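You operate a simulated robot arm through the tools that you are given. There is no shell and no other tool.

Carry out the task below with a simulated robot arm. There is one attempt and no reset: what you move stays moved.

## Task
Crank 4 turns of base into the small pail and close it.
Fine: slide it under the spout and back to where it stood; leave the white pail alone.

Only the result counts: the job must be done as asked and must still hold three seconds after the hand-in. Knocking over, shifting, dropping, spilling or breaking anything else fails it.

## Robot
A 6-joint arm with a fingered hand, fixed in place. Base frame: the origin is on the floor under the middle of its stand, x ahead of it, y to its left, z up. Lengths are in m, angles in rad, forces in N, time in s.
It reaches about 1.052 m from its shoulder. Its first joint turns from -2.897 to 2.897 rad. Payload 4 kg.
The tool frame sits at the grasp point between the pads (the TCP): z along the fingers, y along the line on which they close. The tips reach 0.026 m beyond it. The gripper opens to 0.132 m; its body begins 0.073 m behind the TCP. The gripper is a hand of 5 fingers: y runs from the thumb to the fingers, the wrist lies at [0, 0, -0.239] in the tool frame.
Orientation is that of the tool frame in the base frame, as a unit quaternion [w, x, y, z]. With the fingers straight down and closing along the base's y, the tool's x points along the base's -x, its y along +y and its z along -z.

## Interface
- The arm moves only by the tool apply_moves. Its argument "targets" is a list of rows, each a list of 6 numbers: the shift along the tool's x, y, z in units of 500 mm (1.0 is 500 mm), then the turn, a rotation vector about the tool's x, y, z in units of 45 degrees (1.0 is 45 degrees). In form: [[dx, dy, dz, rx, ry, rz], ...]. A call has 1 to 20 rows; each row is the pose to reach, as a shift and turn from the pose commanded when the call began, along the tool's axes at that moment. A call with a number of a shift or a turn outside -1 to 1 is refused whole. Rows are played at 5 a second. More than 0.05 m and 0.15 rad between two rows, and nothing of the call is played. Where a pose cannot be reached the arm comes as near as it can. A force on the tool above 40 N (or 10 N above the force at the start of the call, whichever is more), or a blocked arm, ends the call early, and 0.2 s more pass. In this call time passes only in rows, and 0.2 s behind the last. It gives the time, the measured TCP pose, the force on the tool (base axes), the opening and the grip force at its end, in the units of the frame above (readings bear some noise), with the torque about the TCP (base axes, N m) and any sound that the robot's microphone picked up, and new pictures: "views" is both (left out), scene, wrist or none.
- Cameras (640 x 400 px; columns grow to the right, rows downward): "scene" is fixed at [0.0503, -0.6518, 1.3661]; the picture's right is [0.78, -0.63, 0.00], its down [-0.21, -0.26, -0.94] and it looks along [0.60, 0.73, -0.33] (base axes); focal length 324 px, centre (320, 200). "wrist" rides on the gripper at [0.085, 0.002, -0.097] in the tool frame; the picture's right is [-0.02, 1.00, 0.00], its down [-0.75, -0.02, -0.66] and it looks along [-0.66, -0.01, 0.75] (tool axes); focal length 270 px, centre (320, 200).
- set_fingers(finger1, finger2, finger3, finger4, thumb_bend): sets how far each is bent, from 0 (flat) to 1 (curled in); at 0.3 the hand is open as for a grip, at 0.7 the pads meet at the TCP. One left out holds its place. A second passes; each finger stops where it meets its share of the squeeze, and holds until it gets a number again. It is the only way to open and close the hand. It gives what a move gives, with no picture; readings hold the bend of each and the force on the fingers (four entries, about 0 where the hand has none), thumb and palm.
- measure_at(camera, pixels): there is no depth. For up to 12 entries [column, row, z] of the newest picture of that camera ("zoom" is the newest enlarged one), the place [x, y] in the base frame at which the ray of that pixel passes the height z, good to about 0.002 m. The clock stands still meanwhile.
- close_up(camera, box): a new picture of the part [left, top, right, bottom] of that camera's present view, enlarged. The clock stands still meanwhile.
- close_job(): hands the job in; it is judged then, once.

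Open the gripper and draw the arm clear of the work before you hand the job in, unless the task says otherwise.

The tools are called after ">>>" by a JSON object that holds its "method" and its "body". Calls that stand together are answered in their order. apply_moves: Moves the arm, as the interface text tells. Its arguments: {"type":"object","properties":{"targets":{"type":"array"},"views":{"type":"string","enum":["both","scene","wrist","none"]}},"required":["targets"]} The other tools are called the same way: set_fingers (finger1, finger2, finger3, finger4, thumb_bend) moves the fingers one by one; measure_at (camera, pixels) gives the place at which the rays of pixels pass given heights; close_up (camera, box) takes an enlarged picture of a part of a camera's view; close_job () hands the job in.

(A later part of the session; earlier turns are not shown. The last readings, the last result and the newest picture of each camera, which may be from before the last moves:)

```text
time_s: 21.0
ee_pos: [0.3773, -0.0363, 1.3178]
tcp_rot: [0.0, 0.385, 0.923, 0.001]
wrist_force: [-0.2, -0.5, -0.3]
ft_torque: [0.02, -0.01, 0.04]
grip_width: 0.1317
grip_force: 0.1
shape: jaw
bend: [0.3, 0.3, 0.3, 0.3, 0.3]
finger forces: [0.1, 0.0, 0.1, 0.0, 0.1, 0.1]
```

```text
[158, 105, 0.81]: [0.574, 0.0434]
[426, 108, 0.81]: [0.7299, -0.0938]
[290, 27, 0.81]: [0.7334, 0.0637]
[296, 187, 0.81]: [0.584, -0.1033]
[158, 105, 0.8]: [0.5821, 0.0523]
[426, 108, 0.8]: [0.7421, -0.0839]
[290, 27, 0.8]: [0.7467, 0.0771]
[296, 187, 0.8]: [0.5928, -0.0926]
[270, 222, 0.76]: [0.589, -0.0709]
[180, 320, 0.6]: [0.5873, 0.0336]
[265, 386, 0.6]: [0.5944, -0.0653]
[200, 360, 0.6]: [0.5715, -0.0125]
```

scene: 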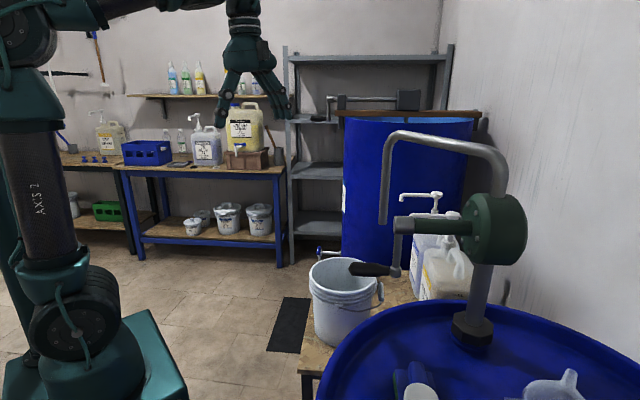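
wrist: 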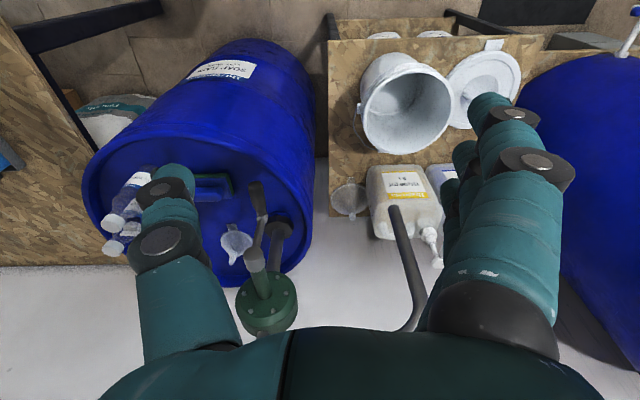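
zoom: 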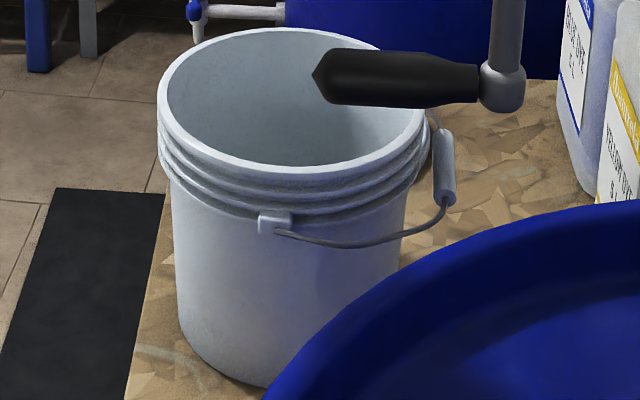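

The rim centre agrees in both cameras at about (0.651,-0.024), z 0.81, with outer radius about 0.10. Now I'll measure the dye jug, funnel and lid so I know the clearances for the slide.

>>> {"method": "close_up", "body": {"camera": "wrist", "box": [325, 150, 460, 240]}}

>>> {"method": "measure_at", "body": {"camera": "wrist", "pixels": [[372, 168, 0.6], [425, 165, 0.6], [370, 205, 0.8], [350, 197, 0.6], [350, 197, 0.65], [367, 197, 0.62], [332, 205, 0.62], [330, 215, 0.6]]}}

>>> {"method": "close_up", "body": {"camera": "wrist", "box": [430, 30, 560, 140]}}

```text
4.44 times, centred on (392, 195) of wrist
```

zoom: 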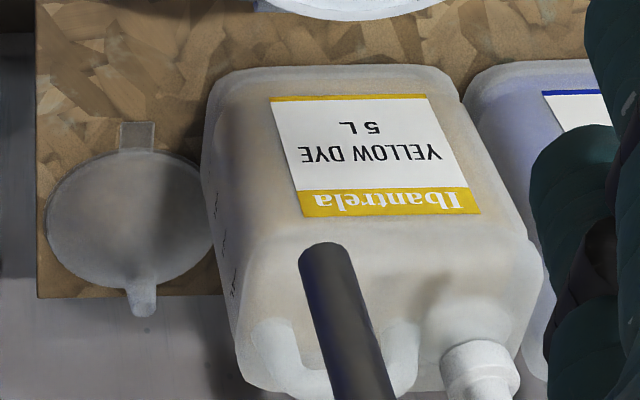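

```text
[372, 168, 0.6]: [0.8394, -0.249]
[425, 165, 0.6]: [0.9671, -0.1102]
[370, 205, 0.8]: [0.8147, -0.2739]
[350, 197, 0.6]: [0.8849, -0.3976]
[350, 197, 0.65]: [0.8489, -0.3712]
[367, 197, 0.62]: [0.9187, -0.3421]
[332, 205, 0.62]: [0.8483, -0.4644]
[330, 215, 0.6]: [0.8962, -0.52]
```

```text
3.64 times, centred on (495, 85) of wrist
```

zoom: 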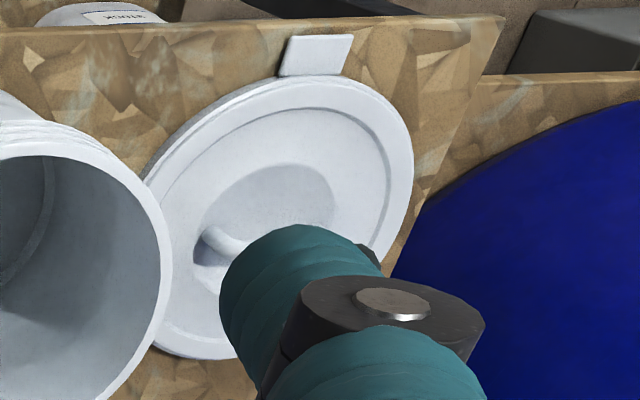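

The jug front is about 0.07 m clear of where the pail will stand under the spout. I'll move above the pail's +y rim wall, to about (0.6275,0.070,1.05), turning towards heading +14° so the fingers close radially across the wall.

>>> {"method": "apply_moves", "body": {"targets": [[-0.0201, 0.0505, 0.0536, 0, 0, -0.09], [-0.0402, 0.101, 0.1072, 0, 0, -0.18], [-0.0603, 0.1515, 0.1608, 0, 0, -0.27], [-0.0804, 0.202, 0.2144, 0, 0, -0.36], [-0.1005, 0.2525, 0.268, 0, 0, -0.45], [-0.1206, 0.303, 0.3216, 0, 0, -0.54], [-0.1407, 0.3535, 0.3752, 0, 0, -0.63], [-0.1608, 0.404, 0.4288, 0, 0, -0.72], [-0.1809, 0.4545, 0.4824, 0, 0, -0.81], [-0.201, 0.505, 0.536, 0, 0, -0.9]], "views": "none"}}

>>> {"method": "apply_moves", "body": {"targets": [[0, 0, 0, 0, 0, -0.14], [0, 0, 0, 0, 0, -0.28], [0, 0, 0, 0, 0, -0.411]], "views": "both"}}

```text
time_s: 23.2
ee_pos: [0.6287, 0.0678, 1.0498]
tcp_rot: [0.001, 0.043, 0.999, 0.001]
wrist_force: [-0.2, -0.1, 0.1]
ft_torque: [-0.05, -0.03, 0.0]
grip_width: 0.1319
grip_force: 0.0
shape: jaw
bend: [0.3, 0.3, 0.3, 0.3, 0.3]
finger forces: [0.0, 0.1, 0.0, 0.0, 0.0, 0.0]
```

```text
time_s: 24.0
ee_pos: [0.6277, 0.0694, 1.0494]
tcp_rot: [0.001, -0.119, 0.993, 0.0]
wrist_force: [-0.4, -0.2, -0.1]
ft_torque: [-0.03, 0.01, 0.0]
grip_width: 0.1321
grip_force: 0.1
shape: jaw
bend: [0.3, 0.3, 0.3, 0.3, 0.3]
finger forces: [0.0, 0.0, 0.1, 0.0, 0.0, 0.0]
```

scene: 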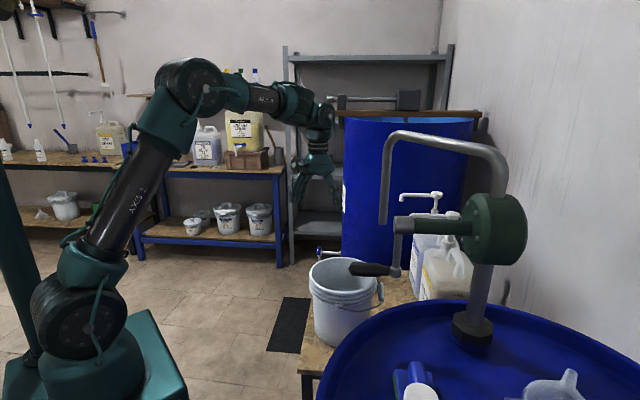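
wrist: 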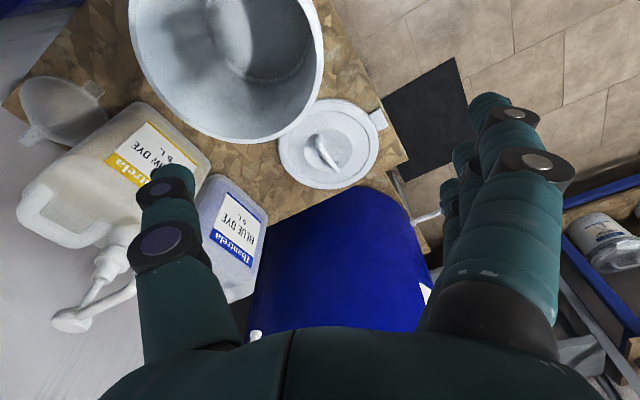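

The hand is over the rim: the expected grip point (320,61) falls on the rim's right edge at (323,60). I'll descend so the thumb goes inside and the fingers outside, with the TCP about 25 mm below the rim top.

>>> {"method": "apply_moves", "body": {"targets": [[0, 0, 0.09, 0, 0, 0], [0, 0, 0.18, 0, 0, 0], [0, 0, 0.27, 0, 0, 0], [0, 0, 0.36, 0, 0, 0], [0, 0, 0.44, 0, 0, 0], [0, 0, 0.49, 0, 0, 0], [0, 0, 0.526, 0, 0, 0]], "views": "both"}}

```text
time_s: 25.6
ee_pos: [0.6313, 0.0692, 0.7875]
tcp_rot: [0.001, -0.118, 0.993, 0.001]
wrist_force: [0.3, -0.3, 0.4]
ft_torque: [0.04, 0.01, 0.02]
grip_width: 0.1319
grip_force: 0.1
shape: jaw
bend: [0.3, 0.3, 0.3, 0.3, 0.3]
finger forces: [0.1, 0.1, 0.0, 0.0, 0.0, 0.0]
```

scene: 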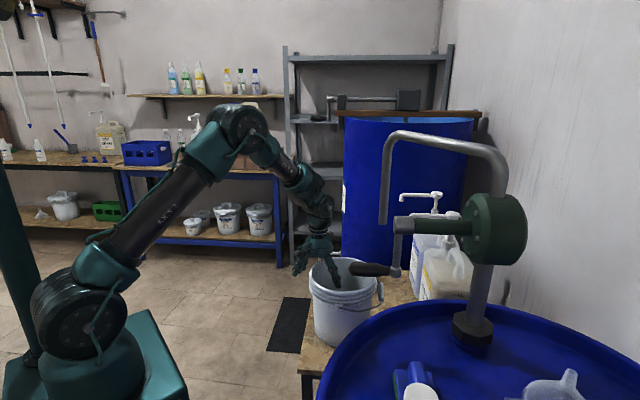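
wrist: 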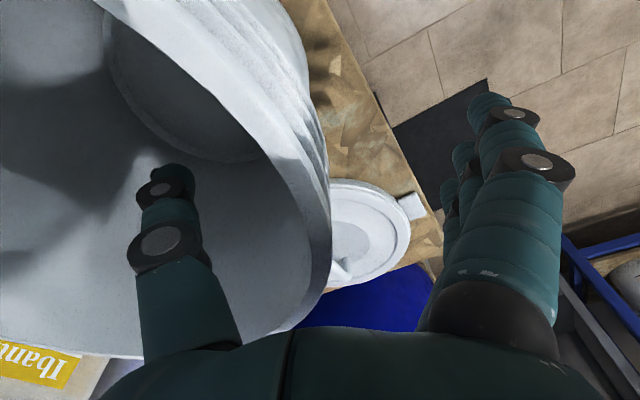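

The wall lies between the thumb (inside) and the fingers (outside), near the TCP at image centre. I'll close in stages so the pail isn't jerked.

>>> {"method": "set_fingers", "body": {"finger1": 0.52, "finger2": 0.52, "finger3": 0.52, "finger4": 0.52, "thumb_bend": 0.52}}

>>> {"method": "close_up", "body": {"camera": "wrist", "box": [60, 60, 580, 385]}}

>>> {"method": "close_up", "body": {"camera": "scene", "box": [270, 180, 410, 350]}}

```text
time_s: 26.6
ee_pos: [0.6304, 0.0686, 0.7857]
tcp_rot: [0.0, -0.117, 0.993, 0.001]
wrist_force: [0.3, -0.5, -0.4]
ft_torque: [-0.04, -0.01, -0.02]
grip_width: 0.0696
grip_force: 0.0
shape: fingers
bend: [0.52, 0.52, 0.52, 0.52, 0.52]
finger forces: [0.1, 0.0, 0.1, 0.0, 0.0, 0.1]
```

```text
1.23 times, centred on (320, 222) of wrist
```

zoom: 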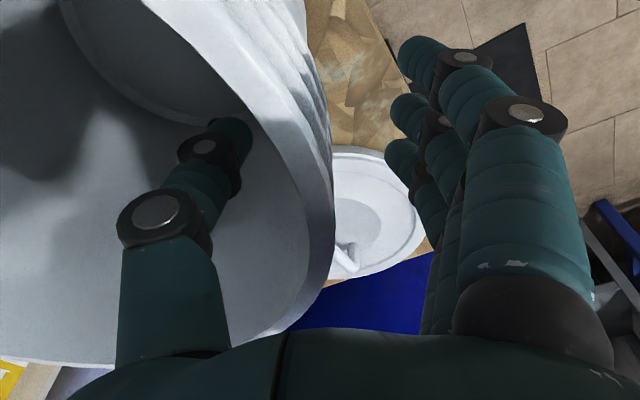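

```text
2.35 times, centred on (340, 265) of scene
```

zoom: 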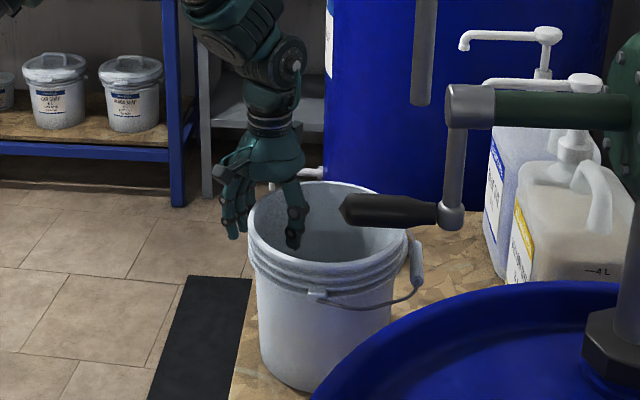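

The gap is now 0.07 m with no contact. I'll continue closing to 0.62.

>>> {"method": "set_fingers", "body": {"finger1": 0.62, "finger2": 0.62, "finger3": 0.62, "finger4": 0.62, "thumb_bend": 0.62}}

>>> {"method": "close_up", "body": {"camera": "wrist", "box": [160, 60, 480, 260]}}

```text
time_s: 27.6
ee_pos: [0.6304, 0.0683, 0.7878]
tcp_rot: [0.001, -0.117, 0.993, 0.002]
wrist_force: [-0.3, 0.1, -0.2]
ft_torque: [-0.01, 0.02, 0.02]
grip_width: 0.0409
grip_force: 0.1
shape: fingers
bend: [0.62, 0.62, 0.62, 0.62, 0.62]
finger forces: [0.1, 0.0, 0.1, 0.0, 0.1, 0.0]
```

```text
2.00 times, centred on (320, 160) of wrist
```

zoom: 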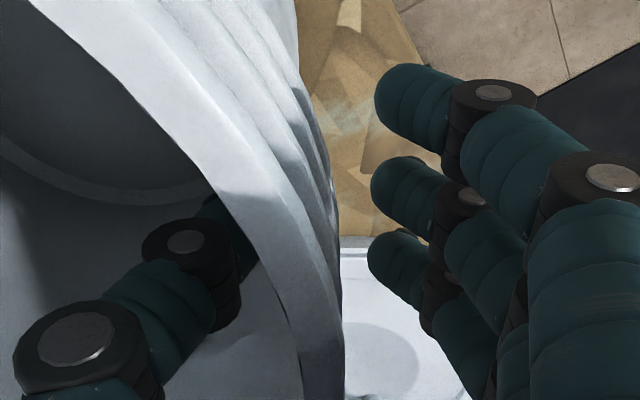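

The fingers are about 8 mm from the outer wall and the thumb is almost at the inner wall. I'll close the rest of the way.

>>> {"method": "set_fingers", "body": {"finger1": 0.68, "finger2": 0.68, "finger3": 0.68, "finger4": 0.68, "thumb_bend": 0.66}}

>>> {"method": "close_up", "body": {"camera": "wrist", "box": [160, 60, 480, 260]}}

>>> {"method": "close_up", "body": {"camera": "scene", "box": [300, 250, 400, 350]}}

```text
time_s: 28.6
ee_pos: [0.6313, 0.0679, 0.7883]
tcp_rot: [0.001, -0.117, 0.993, 0.001]
wrist_force: [0.4, -1.0, -0.6]
ft_torque: [-0.04, 0.01, 0.02]
grip_width: 0.0302
grip_force: 0.5
shape: fingers
bend: [0.68, 0.68, 0.68, 0.68, 0.66]
finger forces: [0.0, 0.1, 0.0, 0.0, 0.5, 0.0]
```

```text
2.00 times, centred on (320, 160) of wrist
```

zoom: 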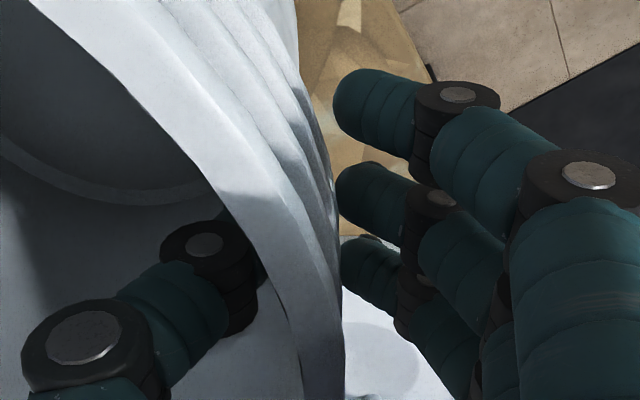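

```text
4.00 times, centred on (350, 300) of scene
```

zoom: 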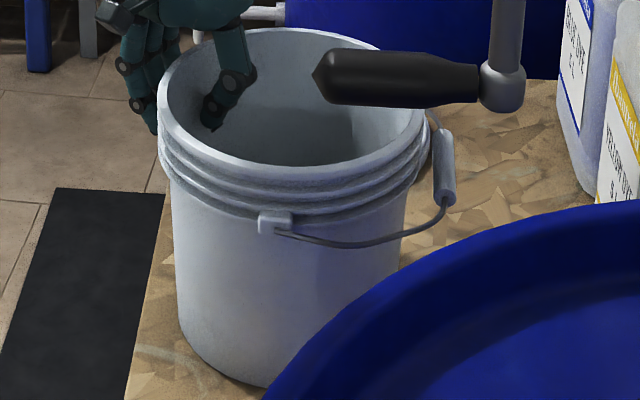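

The thumb now touches at 0.5 N. I'll close the fingers onto the outside to complete the grip.

>>> {"method": "set_fingers", "body": {"finger1": 0.76, "finger2": 0.76, "finger3": 0.76, "finger4": 0.76, "thumb_bend": 0.68}}

>>> {"method": "close_up", "body": {"camera": "wrist", "box": [160, 60, 480, 260]}}

>>> {"method": "close_up", "body": {"camera": "scene", "box": [300, 250, 400, 350]}}

```text
time_s: 29.6
ee_pos: [0.6289, 0.0686, 0.7877]
tcp_rot: [0.001, -0.117, 0.993, 0.001]
wrist_force: [0.6, -1.0, -0.8]
ft_torque: [-0.08, -0.05, -0.01]
grip_width: 0.024
grip_force: 5.7
shape: fingers
bend: [0.75, 0.75, 0.74, 0.76, 0.67]
finger forces: [1.1, 2.6, 2.9, 0.0, 5.6, 0.0]
```

```text
2.00 times, centred on (320, 160) of wrist
```

zoom: 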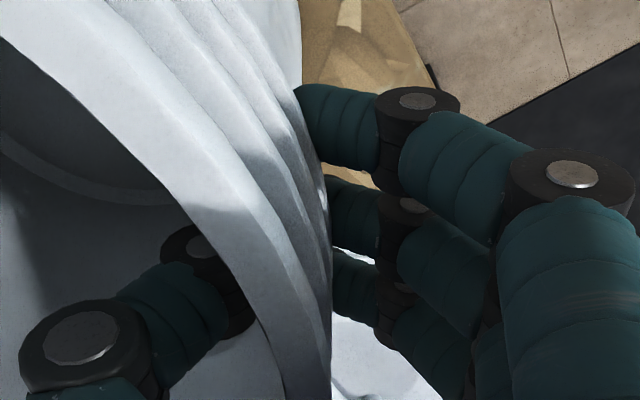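

```text
4.00 times, centred on (350, 300) of scene
```

zoom: 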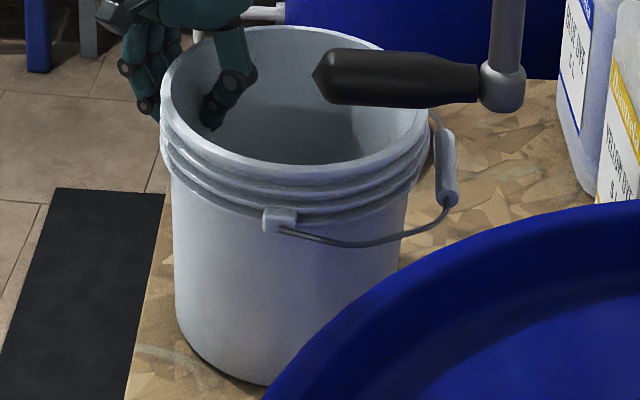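

The grip holds at 5.7 N with all fingers in place, and the pail shifted only a couple of mm. I'll start sliding along tool -y (towards the spout), with a small 20 mm test first.

>>> {"method": "apply_moves", "body": {"targets": [[0, -0.01, 0, 0, 0, 0], [0, -0.02, 0, 0, 0, 0], [0, -0.03, 0, 0, 0, 0], [0, -0.04, 0, 0, 0, 0]], "views": "both"}}

```text
time_s: 30.6
ee_pos: [0.6339, 0.0508, 0.7872]
tcp_rot: [0.001, -0.118, 0.993, 0.001]
wrist_force: [0.2, 0.7, 0.9]
ft_torque: [-0.06, -0.04, 0.0]
grip_width: 0.0237
grip_force: 4.7
shape: fingers
bend: [0.75, 0.75, 0.75, 0.76, 0.67]
finger forces: [0.8, 2.0, 2.1, 0.1, 4.3, 0.0]
```

scene: 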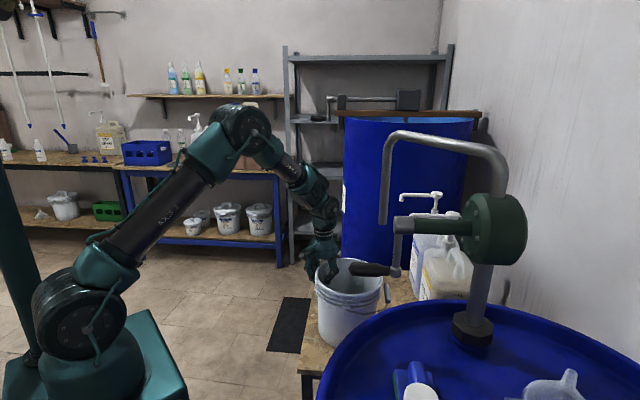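
wrist: 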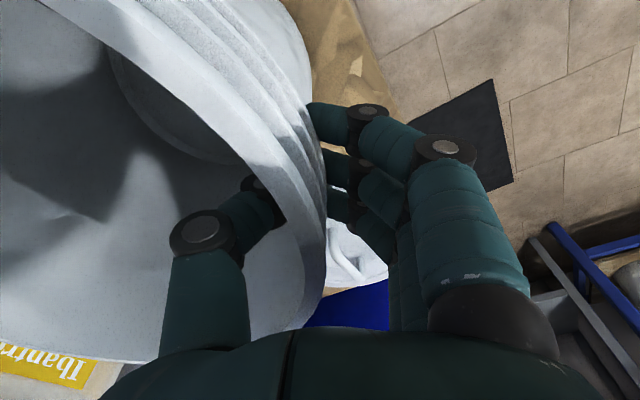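

The pail follows cleanly with low force. I'll slide it the remaining 64 mm so its centre ends near (0.672,-0.105).

>>> {"method": "apply_moves", "body": {"targets": [[0, -0.018, 0, 0, 0, 0], [0, -0.036, 0, 0, 0, 0], [0, -0.054, 0, 0, 0, 0], [0, -0.072, 0, 0, 0, 0], [0, -0.09, 0, 0, 0, 0], [0, -0.108, 0, 0, 0, 0], [0, -0.122, 0, 0, 0, 0], [0, -0.13, 0, 0, 0, 0]], "views": "both"}}

>>> {"method": "close_up", "body": {"camera": "scene", "box": [300, 190, 440, 350]}}

```text
time_s: 32.4
ee_pos: [0.6489, -0.0131, 0.7852]
tcp_rot: [0.0, -0.118, 0.993, 0.001]
wrist_force: [-0.3, 0.4, 0.7]
ft_torque: [-0.07, -0.01, 0.02]
grip_width: 0.0236
grip_force: 4.6
shape: fingers
bend: [0.76, 0.75, 0.75, 0.76, 0.67]
finger forces: [0.6, 1.7, 2.1, 0.2, 4.0, 0.0]
```

scene: 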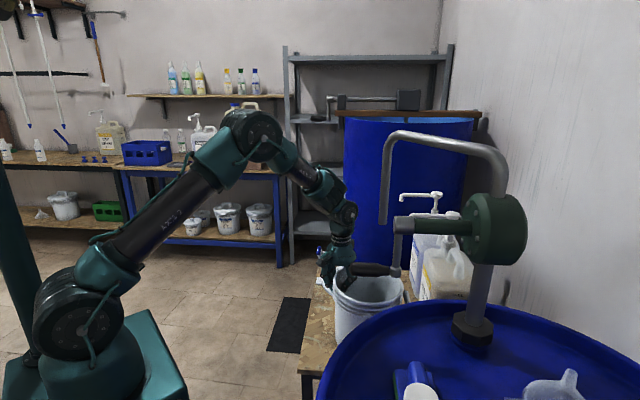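
wrist: 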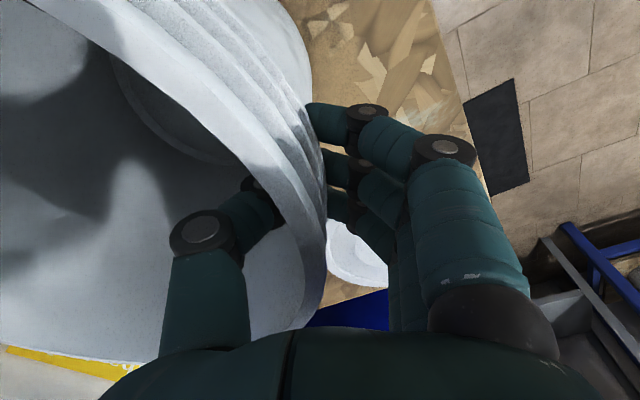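

```text
2.50 times, centred on (370, 270) of scene
```

zoom: 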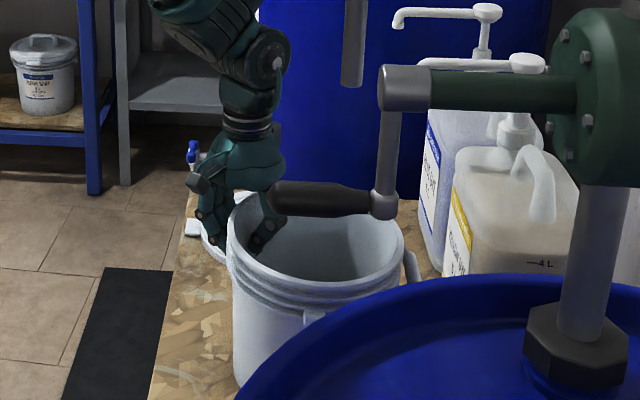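

The pail is now under the spout area. I'll measure its rim in this close-up to confirm that the spout axis (0.680,-0.140) falls inside.

>>> {"method": "measure_at", "body": {"camera": "zoom", "pixels": [[226, 247, 0.81], [404, 243, 0.81], [312, 299, 0.81], [316, 189, 0.81], [353, 86, 1.019], [315, 243, 0.81]]}}

```text
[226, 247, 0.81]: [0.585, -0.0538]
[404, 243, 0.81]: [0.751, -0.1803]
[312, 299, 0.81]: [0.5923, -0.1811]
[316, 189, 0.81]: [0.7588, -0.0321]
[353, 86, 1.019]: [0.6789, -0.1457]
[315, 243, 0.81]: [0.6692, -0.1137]
```

The spout axis lands about 33 mm from the pail centre, well inside the roughly 90 mm inner radius. I'll release gently.

>>> {"method": "set_fingers", "body": {"finger1": 0.64, "finger2": 0.64, "finger3": 0.64, "finger4": 0.64, "thumb_bend": 0.6}}

>>> {"method": "set_fingers", "body": {"finger1": 0.35, "finger2": 0.35, "finger3": 0.35, "finger4": 0.35, "thumb_bend": 0.35}}

>>> {"method": "close_up", "body": {"camera": "scene", "box": [300, 190, 440, 350]}}

```text
time_s: 33.4
ee_pos: [0.6495, -0.0121, 0.7879]
tcp_rot: [0.0, -0.117, 0.993, 0.0]
wrist_force: [0.1, -0.2, 0.5]
ft_torque: [-0.02, 0.02, -0.03]
grip_width: 0.0396
grip_force: 0.0
shape: fingers
bend: [0.64, 0.64, 0.64, 0.64, 0.6]
finger forces: [0.0, 0.0, 0.0, 0.0, 0.1, 0.0]
```

```text
time_s: 34.4
ee_pos: [0.6491, -0.0136, 0.787]
tcp_rot: [0.001, -0.117, 0.993, 0.0]
wrist_force: [0.3, 0.0, 0.9]
ft_torque: [0.01, 0.0, -0.01]
grip_width: 0.1226
grip_force: 0.0
shape: fingers
bend: [0.35, 0.35, 0.35, 0.35, 0.35]
finger forces: [0.0, 0.0, 0.0, 0.0, 0.1, 0.0]
```

```text
2.50 times, centred on (370, 270) of scene
```

zoom: 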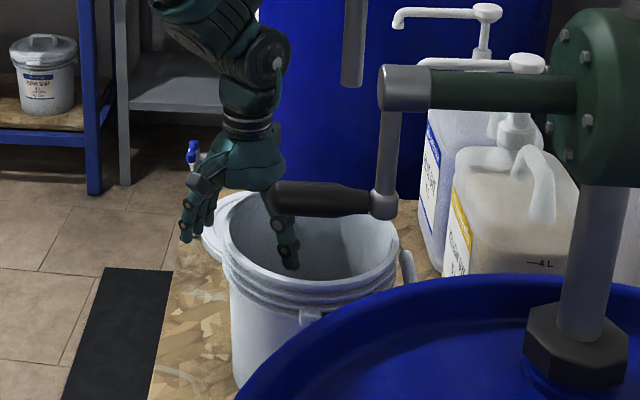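

The pail has settled level under the spout. I'll check the pump face for a direction arrow in a close-up, then back the hand out: up first, then away from the spout.

>>> {"method": "close_up", "body": {"camera": "scene", "box": [440, 170, 540, 290]}}

>>> {"method": "apply_moves", "body": {"targets": [[0, 0, -0.04, 0, 0, 0], [0, 0, -0.09, 0, 0, 0], [0, 0, -0.16, 0, 0, 0], [0, 0.04, -0.24, 0, 0, 0], [0, 0.09, -0.33, 0, 0, 0], [0, 0.14, -0.42, 0, 0, 0], [0, 0.16, -0.51, 0, 0, 0], [0, 0.18, -0.6, 0, 0, 0]], "views": "both"}}

```text
3.33 times, centred on (490, 230) of scene
```

zoom: 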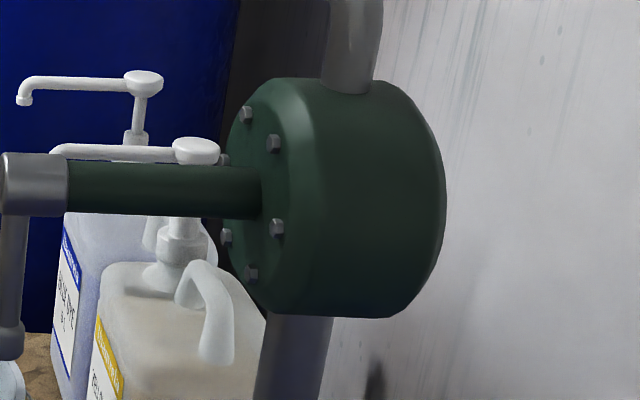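

```text
refused: row 5 steps farther than a row can; nothing moved
```

No arrow is visible. That move was refused because one step was too long, so I'll resend it with shorter steps.

>>> {"method": "apply_moves", "body": {"targets": [[0, 0, -0.04, 0, 0, 0], [0, 0, -0.09, 0, 0, 0], [0, 0, -0.16, 0, 0, 0], [0, 0.03, -0.23, 0, 0, 0], [0, 0.07, -0.3, 0, 0, 0], [0, 0.11, -0.38, 0, 0, 0], [0, 0.15, -0.46, 0, 0, 0], [0, 0.18, -0.53, 0, 0, 0], [0, 0.18, -0.6, 0, 0, 0]], "views": "both"}}

```text
time_s: 36.4
ee_pos: [0.629, 0.0746, 1.0861]
tcp_rot: [0.001, -0.117, 0.993, 0.001]
wrist_force: [0.5, -0.1, -0.6]
ft_torque: [-0.03, -0.01, 0.02]
grip_width: 0.1225
grip_force: 0.0
shape: fingers
bend: [0.35, 0.35, 0.35, 0.35, 0.35]
finger forces: [0.0, 0.0, 0.0, 0.0, 0.0, 0.1]
```

scene: 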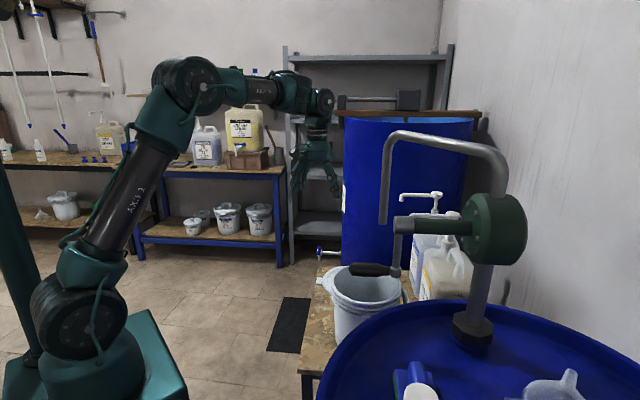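
wrist: 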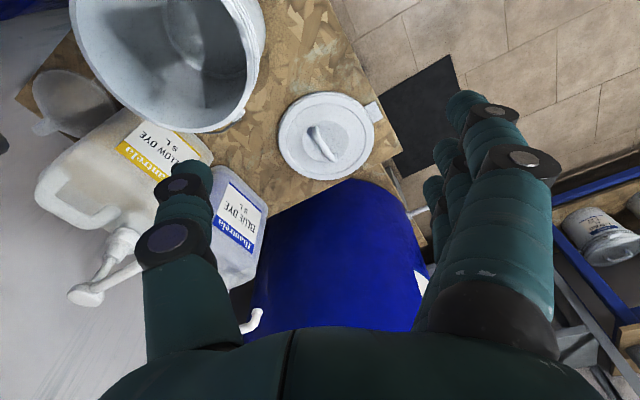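

While the lid is in clear view at (326,136), I'll note its position and enlarge it for later.

>>> {"method": "close_up", "body": {"camera": "wrist", "box": [265, 80, 395, 190]}}

>>> {"method": "measure_at", "body": {"camera": "wrist", "pixels": [[326, 136, 0.62], [280, 135, 0.61], [376, 135, 0.61], [326, 93, 0.61], [326, 180, 0.61], [308, 129, 0.63], [336, 160, 0.63], [372, 111, 0.61], [166, 70, 0.81]]}}

```text
3.64 times, centred on (330, 135) of wrist
```

zoom: 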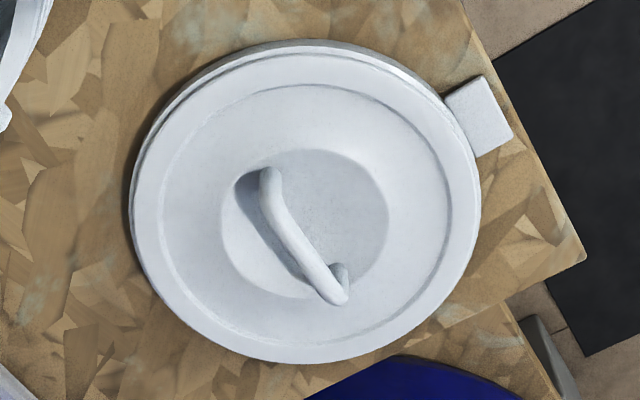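

```text
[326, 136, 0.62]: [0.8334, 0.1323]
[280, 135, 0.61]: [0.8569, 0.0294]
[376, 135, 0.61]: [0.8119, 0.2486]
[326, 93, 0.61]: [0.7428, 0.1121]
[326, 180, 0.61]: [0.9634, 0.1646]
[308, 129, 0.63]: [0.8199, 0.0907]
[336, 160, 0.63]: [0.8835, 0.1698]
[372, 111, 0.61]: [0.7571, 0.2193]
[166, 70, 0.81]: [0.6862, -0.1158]
```

The lid centre is about (0.843,0.138), with its bar handle centred near (0.85,0.13). Now I'll move to a standoff on the open side of the crank handle, near (0.354,-0.186,1.10), turning towards heading -45°.

>>> {"method": "apply_moves", "body": {"targets": [[0.0729, -0.0421, -0.003, 0, 0, 0.1], [0.1458, -0.0842, -0.006, 0, 0, 0.2], [0.2187, -0.1263, -0.009, 0, 0, 0.3], [0.2916, -0.1684, -0.012, 0, 0, 0.4], [0.3644, -0.2106, -0.015, 0, 0, 0.5], [0.4373, -0.2527, -0.018, 0, 0, 0.6], [0.5102, -0.2948, -0.022, 0, 0, 0.7], [0.5831, -0.3369, -0.025, 0, 0, 0.8], [0.656, -0.379, -0.028, 0, 0, 0.9]], "views": "none"}}

>>> {"method": "apply_moves", "body": {"targets": [[0, 0, 0, 0, 0, 0.14], [0, 0, 0, 0, 0, 0.28], [0, 0, 0, 0, 0, 0.417]], "views": "both"}}

```text
time_s: 38.4
ee_pos: [0.3515, -0.1873, 1.0992]
tcp_rot: [0.0, 0.234, 0.972, 0.0]
wrist_force: [0.6, 0.1, 0.3]
ft_torque: [-0.03, -0.04, -0.02]
grip_width: 0.1225
grip_force: 0.1
shape: fingers
bend: [0.35, 0.35, 0.35, 0.35, 0.35]
finger forces: [0.1, 0.0, 0.0, 0.0, 0.0, 0.1]
```

```text
time_s: 39.2
ee_pos: [0.3508, -0.1886, 1.1003]
tcp_rot: [0.0, 0.39, 0.921, 0.001]
wrist_force: [-0.1, 0.2, 0.4]
ft_torque: [0.0, -0.01, 0.0]
grip_width: 0.1224
grip_force: 0.0
shape: fingers
bend: [0.35, 0.35, 0.35, 0.35, 0.35]
finger forces: [0.0, 0.0, 0.0, 0.0, 0.1, 0.0]
```

scene: 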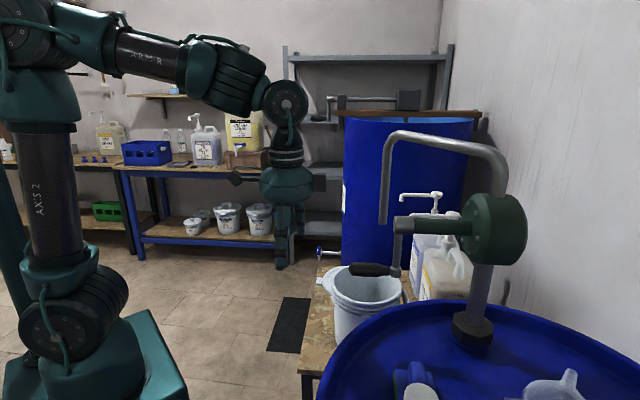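
wrist: 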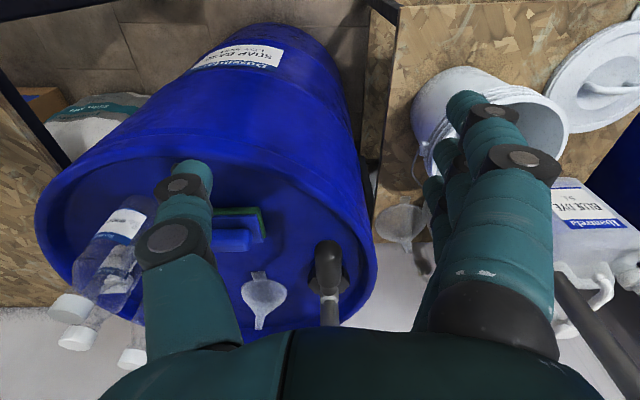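

The hand reached the standoff, and the crank handle is straight ahead at (328,265) in the wrist view, between thumb and fingers. I'll zoom in to refine its position.

>>> {"method": "close_up", "body": {"camera": "wrist", "box": [260, 210, 400, 335]}}

>>> {"method": "close_up", "body": {"camera": "scene", "box": [345, 205, 425, 285]}}

```text
3.20 times, centred on (330, 272) of wrist
```

zoom: 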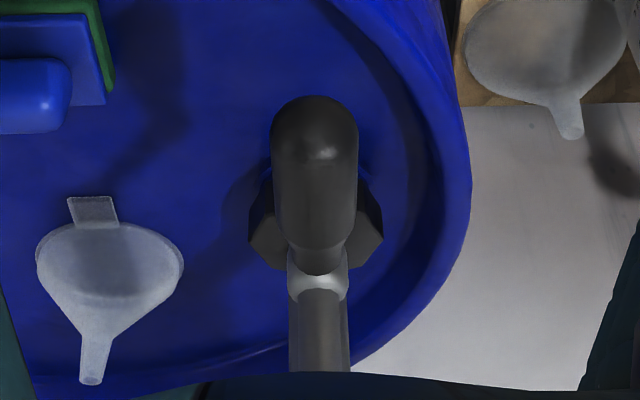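

```text
5.00 times, centred on (385, 245) of scene
```

zoom: 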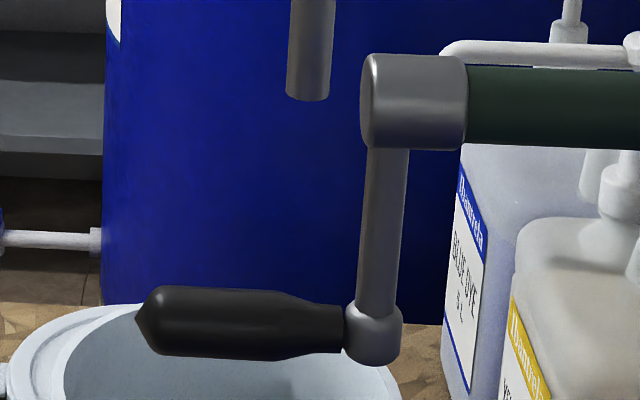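

The handle axis lies along the tool's x at Y of about +6 mm, and the crank radius works out at 0.096 m. Before I swing the hand there, I'll check the bottles on the drum top (wrist caps at (72,308), (75,340), (130,357)) for clearance.

>>> {"method": "measure_at", "body": {"camera": "wrist", "pixels": [[72, 308, 0.95], [72, 308, 1.0], [72, 308, 1.1], [75, 340, 0.95], [75, 340, 1.0], [75, 340, 1.1], [130, 357, 0.95], [130, 357, 1.0], [130, 357, 1.1], [228, 242, 0.9], [228, 242, 0.95], [330, 170, 0.9]]}}

>>> {"method": "close_up", "body": {"camera": "scene", "box": [320, 300, 640, 400]}}

>>> {"method": "measure_at", "body": {"camera": "scene", "pixels": [[420, 392, 0.95], [420, 392, 1.0], [420, 392, 1.05], [420, 392, 1.1], [472, 340, 0.88], [400, 313, 0.88], [400, 313, 0.92]]}}

```text
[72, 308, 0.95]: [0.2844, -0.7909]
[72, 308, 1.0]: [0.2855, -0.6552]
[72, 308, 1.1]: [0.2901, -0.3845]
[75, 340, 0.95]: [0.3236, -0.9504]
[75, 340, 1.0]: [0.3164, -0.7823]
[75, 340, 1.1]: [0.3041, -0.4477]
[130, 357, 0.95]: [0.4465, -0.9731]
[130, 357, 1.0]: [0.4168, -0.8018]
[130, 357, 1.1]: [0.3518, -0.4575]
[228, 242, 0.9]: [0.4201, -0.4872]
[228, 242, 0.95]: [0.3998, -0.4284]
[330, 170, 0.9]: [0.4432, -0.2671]
```

```text
2.00 times, centred on (480, 350) of scene
```

zoom: 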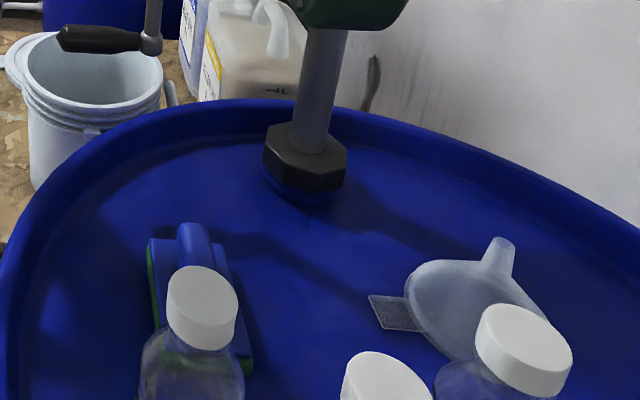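

```text
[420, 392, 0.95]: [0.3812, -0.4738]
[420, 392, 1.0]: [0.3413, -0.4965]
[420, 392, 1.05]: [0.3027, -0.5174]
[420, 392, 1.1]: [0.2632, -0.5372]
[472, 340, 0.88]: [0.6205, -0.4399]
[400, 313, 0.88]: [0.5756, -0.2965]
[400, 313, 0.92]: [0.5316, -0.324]
```

The bottle caps are at z of about 1.05, near (0.30,-0.52) and further away, well outside the swing. I'll lower to handle height and slide in along the handle so it sits between thumb and fingers, stopping 72 mm in front of the crank arm.

>>> {"method": "apply_moves", "body": {"targets": [[0, 0.006, 0.068, 0, 0, 0], [0, 0.012, 0.134, 0, 0, 0], [-0.06, 0.012, 0.134, 0, 0, 0], [-0.12, 0.012, 0.134, 0, 0, 0], [-0.18, 0.012, 0.134, 0, 0, 0], [-0.23, 0.012, 0.134, 0, 0, 0], [-0.256, 0.012, 0.134, 0, 0, 0]], "views": "both"}}

>>> {"method": "close_up", "body": {"camera": "scene", "box": [300, 150, 460, 290]}}

>>> {"method": "close_up", "body": {"camera": "wrist", "box": [160, 80, 480, 340]}}

```text
time_s: 40.8
ee_pos: [0.4459, -0.2737, 1.0345]
tcp_rot: [0.0, 0.389, 0.921, 0.001]
wrist_force: [-0.2, -1.0, 0.1]
ft_torque: [0.03, 0.0, 0.07]
grip_width: 0.1225
grip_force: 0.0
shape: fingers
bend: [0.35, 0.35, 0.35, 0.35, 0.35]
finger forces: [0.0, 0.1, 0.1, 0.0, 0.0, 0.0]
```

scene: 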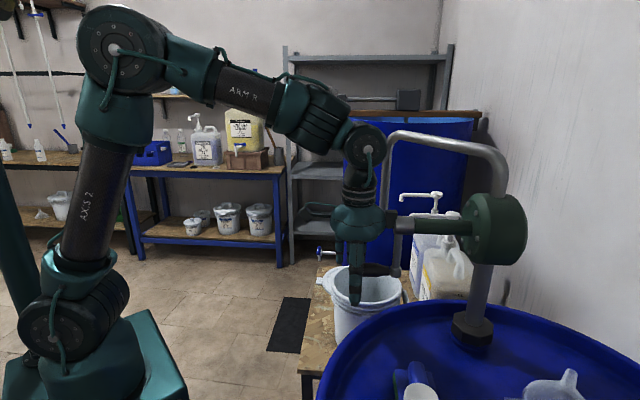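
wrist: 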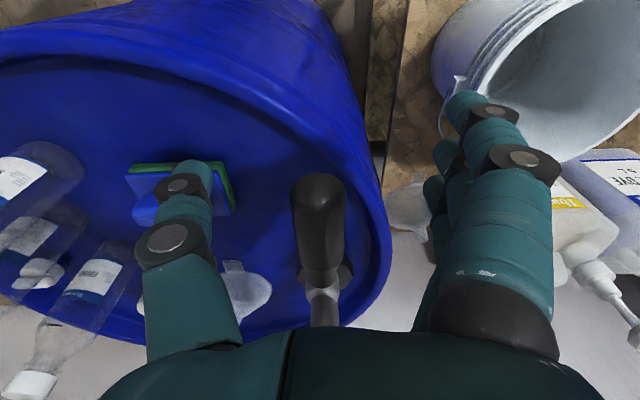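

```text
2.86 times, centred on (380, 220) of scene
```

zoom: 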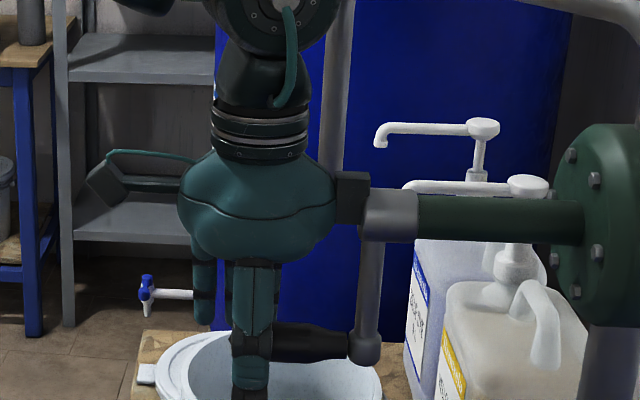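

```text
1.54 times, centred on (320, 210) of wrist
```

zoom: 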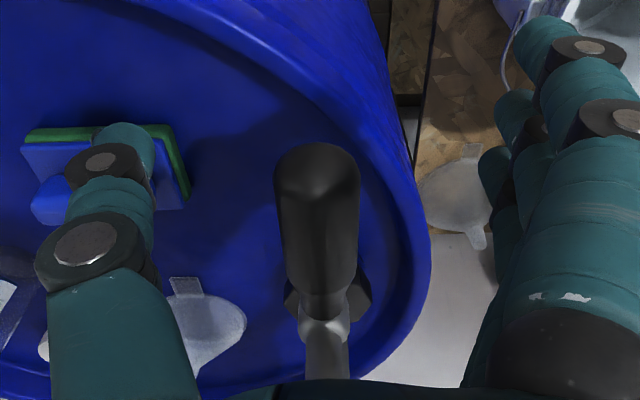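

A dark box on the hand's pump-facing side at zoom (350,197) looks very close to the crank hub at (365,210). I'll enlarge that area before doing anything else.

>>> {"method": "close_up", "body": {"camera": "scene", "box": [360, 195, 420, 235]}}

>>> {"method": "close_up", "body": {"camera": "scene", "box": [310, 160, 420, 300]}}

```text
10.00 times, centred on (390, 215) of scene
```

zoom: 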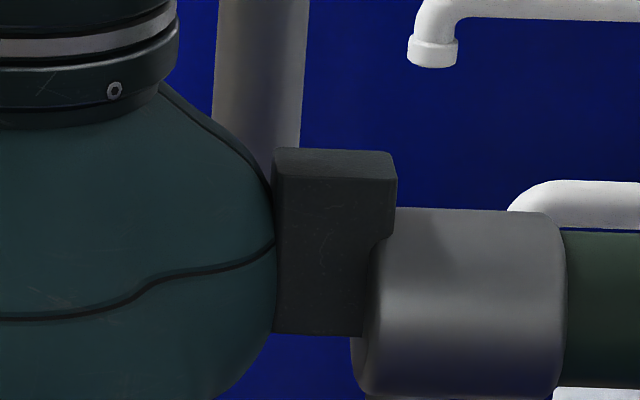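

```text
2.86 times, centred on (365, 230) of scene
```

zoom: 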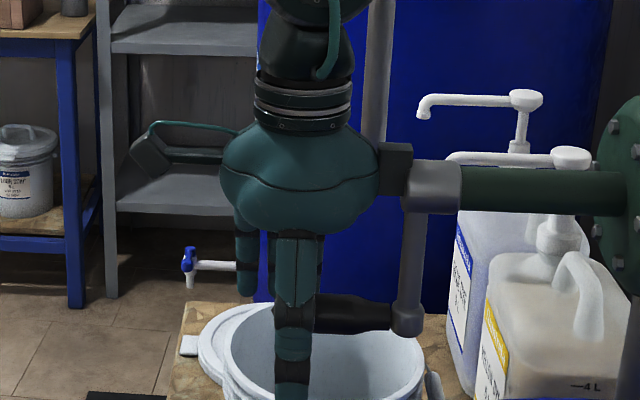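

The box overlaps the hub face, so I need more clearance there. I'll back out 30 mm along the handle, then tilt the hand about 15° so the fingers lean towards the pump and the palm leans away from the hub.

>>> {"method": "apply_moves", "body": {"targets": [[0.03, 0, 0, 0, 0, 0], [0.06, 0, 0, 0, 0, 0]], "views": "none"}}

>>> {"method": "apply_moves", "body": {"targets": [[0, 0, 0, 0, -0.11, 0], [0, 0, 0, 0, -0.22, 0], [0, 0, 0, 0, -0.333, 0]], "views": "both"}}

```text
time_s: 41.4
ee_pos: [0.4255, -0.2517, 1.0345]
tcp_rot: [0.0, 0.388, 0.922, 0.001]
wrist_force: [0.2, -0.1, 0.0]
ft_torque: [-0.05, 0.03, 0.01]
grip_width: 0.1225
grip_force: 0.0
shape: fingers
bend: [0.35, 0.35, 0.35, 0.35, 0.35]
finger forces: [0.0, 0.0, 0.0, 0.1, 0.0, 0.0]
```

```text
time_s: 42.2
ee_pos: [0.4244, -0.2535, 1.0342]
tcp_rot: [0.121, 0.385, 0.913, -0.05]
wrist_force: [0.4, 0.3, 0.4]
ft_torque: [-0.01, -0.02, 0.03]
grip_width: 0.1224
grip_force: 0.1
shape: fingers
bend: [0.35, 0.35, 0.35, 0.35, 0.35]
finger forces: [0.0, 0.1, 0.0, 0.0, 0.0, 0.1]
```

scene: 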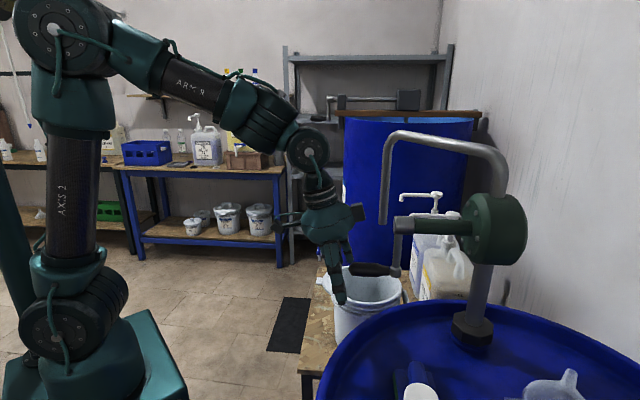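
wrist: 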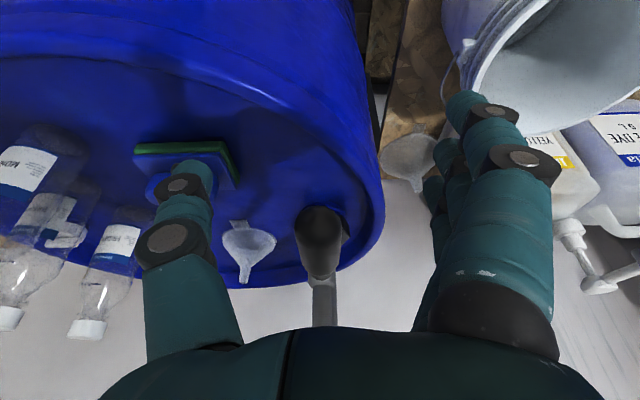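

The tilt was reached easily. Now I'll slide back in 30 mm along the handle axis, keeping the height.

>>> {"method": "apply_moves", "body": {"targets": [[-0.02, 0, 0.005, 0, 0, 0], [-0.04, 0, 0.0105, 0, 0, 0], [-0.058, 0, 0.0155, 0, 0, 0]], "views": "wrist"}}

>>> {"method": "close_up", "body": {"camera": "scene", "box": [330, 180, 430, 300]}}

>>> {"method": "close_up", "body": {"camera": "wrist", "box": [160, 100, 480, 300]}}

```text
time_s: 43.0
ee_pos: [0.4459, -0.2747, 1.0332]
tcp_rot: [0.121, 0.386, 0.913, -0.05]
wrist_force: [-0.2, 0.2, -0.3]
ft_torque: [-0.02, 0.02, 0.02]
grip_width: 0.1227
grip_force: 0.1
shape: fingers
bend: [0.35, 0.35, 0.35, 0.35, 0.35]
finger forces: [0.0, 0.0, 0.0, 0.0, 0.0, 0.0]
```

wrist: 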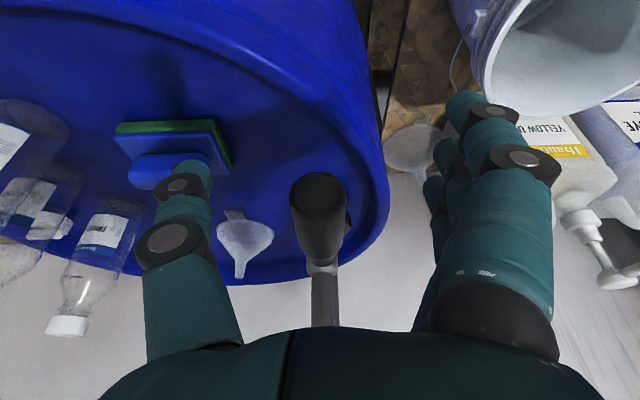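

```text
3.33 times, centred on (380, 240) of scene
```

zoom: 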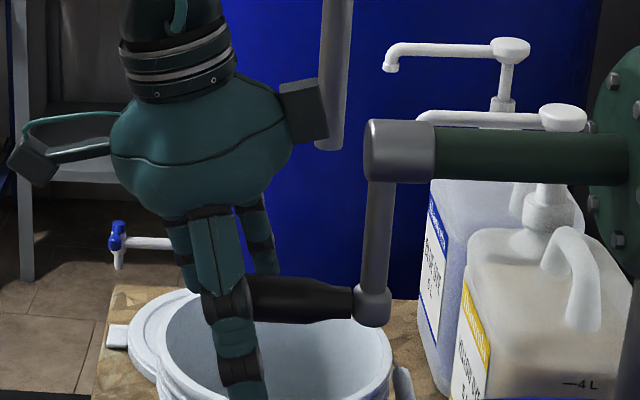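

```text
2.00 times, centred on (320, 200) of wrist
```

zoom: 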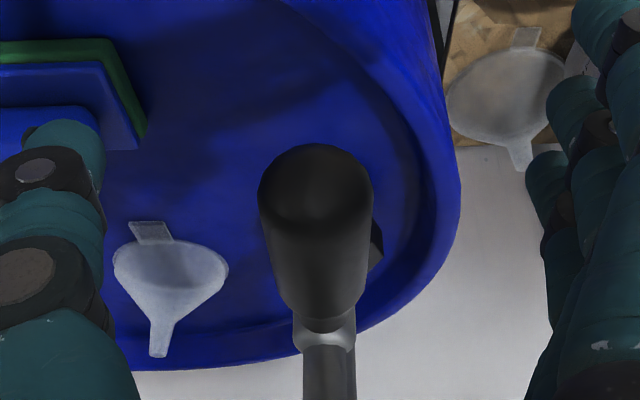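

The box now clears the hub by about 20 mm, and the handle sits centred between thumb and fingers in the wrist view (315,240 in zoom). I'll close in stages.

>>> {"method": "set_fingers", "body": {"finger1": 0.62, "finger2": 0.62, "finger3": 0.62, "finger4": 0.62, "thumb_bend": 0.62}}

>>> {"method": "close_up", "body": {"camera": "wrist", "box": [160, 100, 480, 300]}}

>>> {"method": "close_up", "body": {"camera": "scene", "box": [330, 180, 430, 300]}}

```text
time_s: 44.0
ee_pos: [0.4455, -0.2755, 1.0333]
tcp_rot: [0.121, 0.387, 0.913, -0.051]
wrist_force: [0.2, -0.1, -0.2]
ft_torque: [0.0, 0.0, -0.02]
grip_width: 0.041
grip_force: 0.0
shape: fingers
bend: [0.62, 0.62, 0.62, 0.62, 0.62]
finger forces: [0.0, 0.0, 0.1, 0.0, 0.1, 0.1]
```

```text
2.00 times, centred on (320, 200) of wrist
```

zoom: 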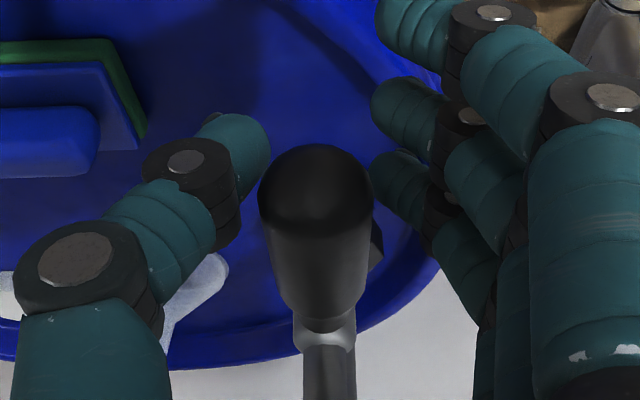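

```text
3.33 times, centred on (380, 240) of scene
```

zoom: 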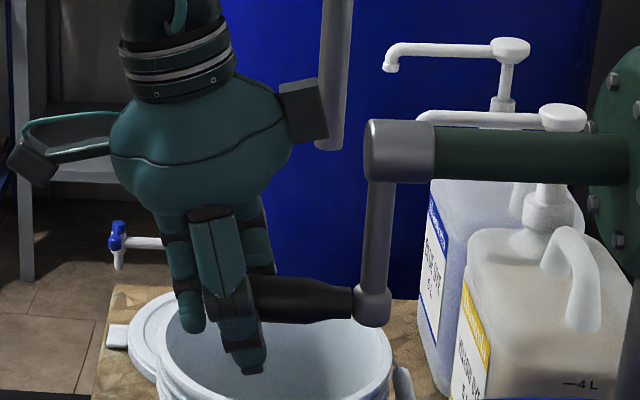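

The gap is 41 mm around the 26 mm handle and it's centred. I'll close onto it.

>>> {"method": "set_fingers", "body": {"finger1": 0.7, "finger2": 0.7, "finger3": 0.7, "finger4": 0.7, "thumb_bend": 0.68}}

>>> {"method": "close_up", "body": {"camera": "wrist", "box": [160, 100, 480, 300]}}

>>> {"method": "close_up", "body": {"camera": "scene", "box": [330, 180, 430, 300]}}

```text
time_s: 45.0
ee_pos: [0.4455, -0.2746, 1.0334]
tcp_rot: [0.12, 0.386, 0.913, -0.05]
wrist_force: [1.6, 0.9, -3.3]
ft_torque: [0.03, 0.09, 0.09]
grip_width: 0.0274
grip_force: 4.0
shape: fingers
bend: [0.7, 0.7, 0.68, 0.66, 0.67]
finger forces: [0.0, 0.0, 1.4, 3.6, 2.7, 0.0]
```

```text
2.00 times, centred on (320, 200) of wrist
```

zoom: 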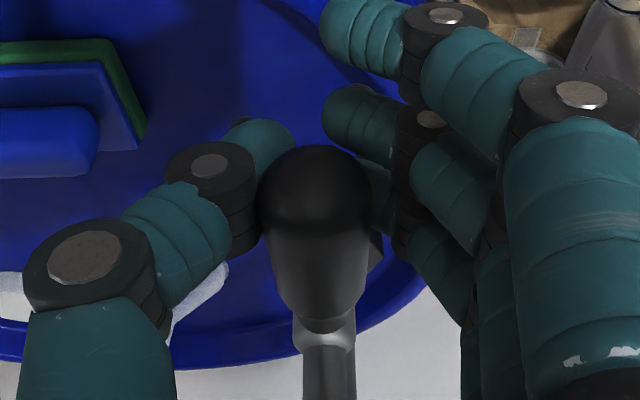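

```text
3.33 times, centred on (380, 240) of scene
```

zoom: 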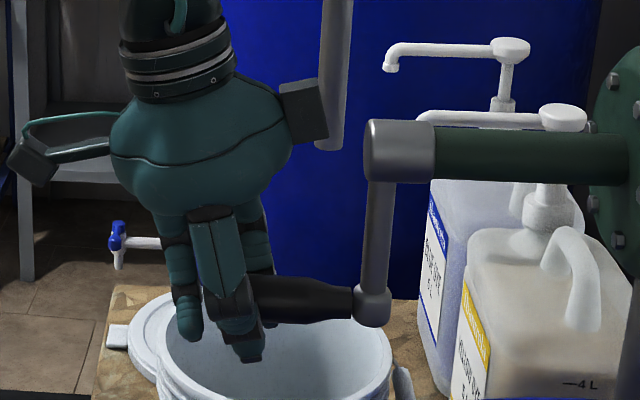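

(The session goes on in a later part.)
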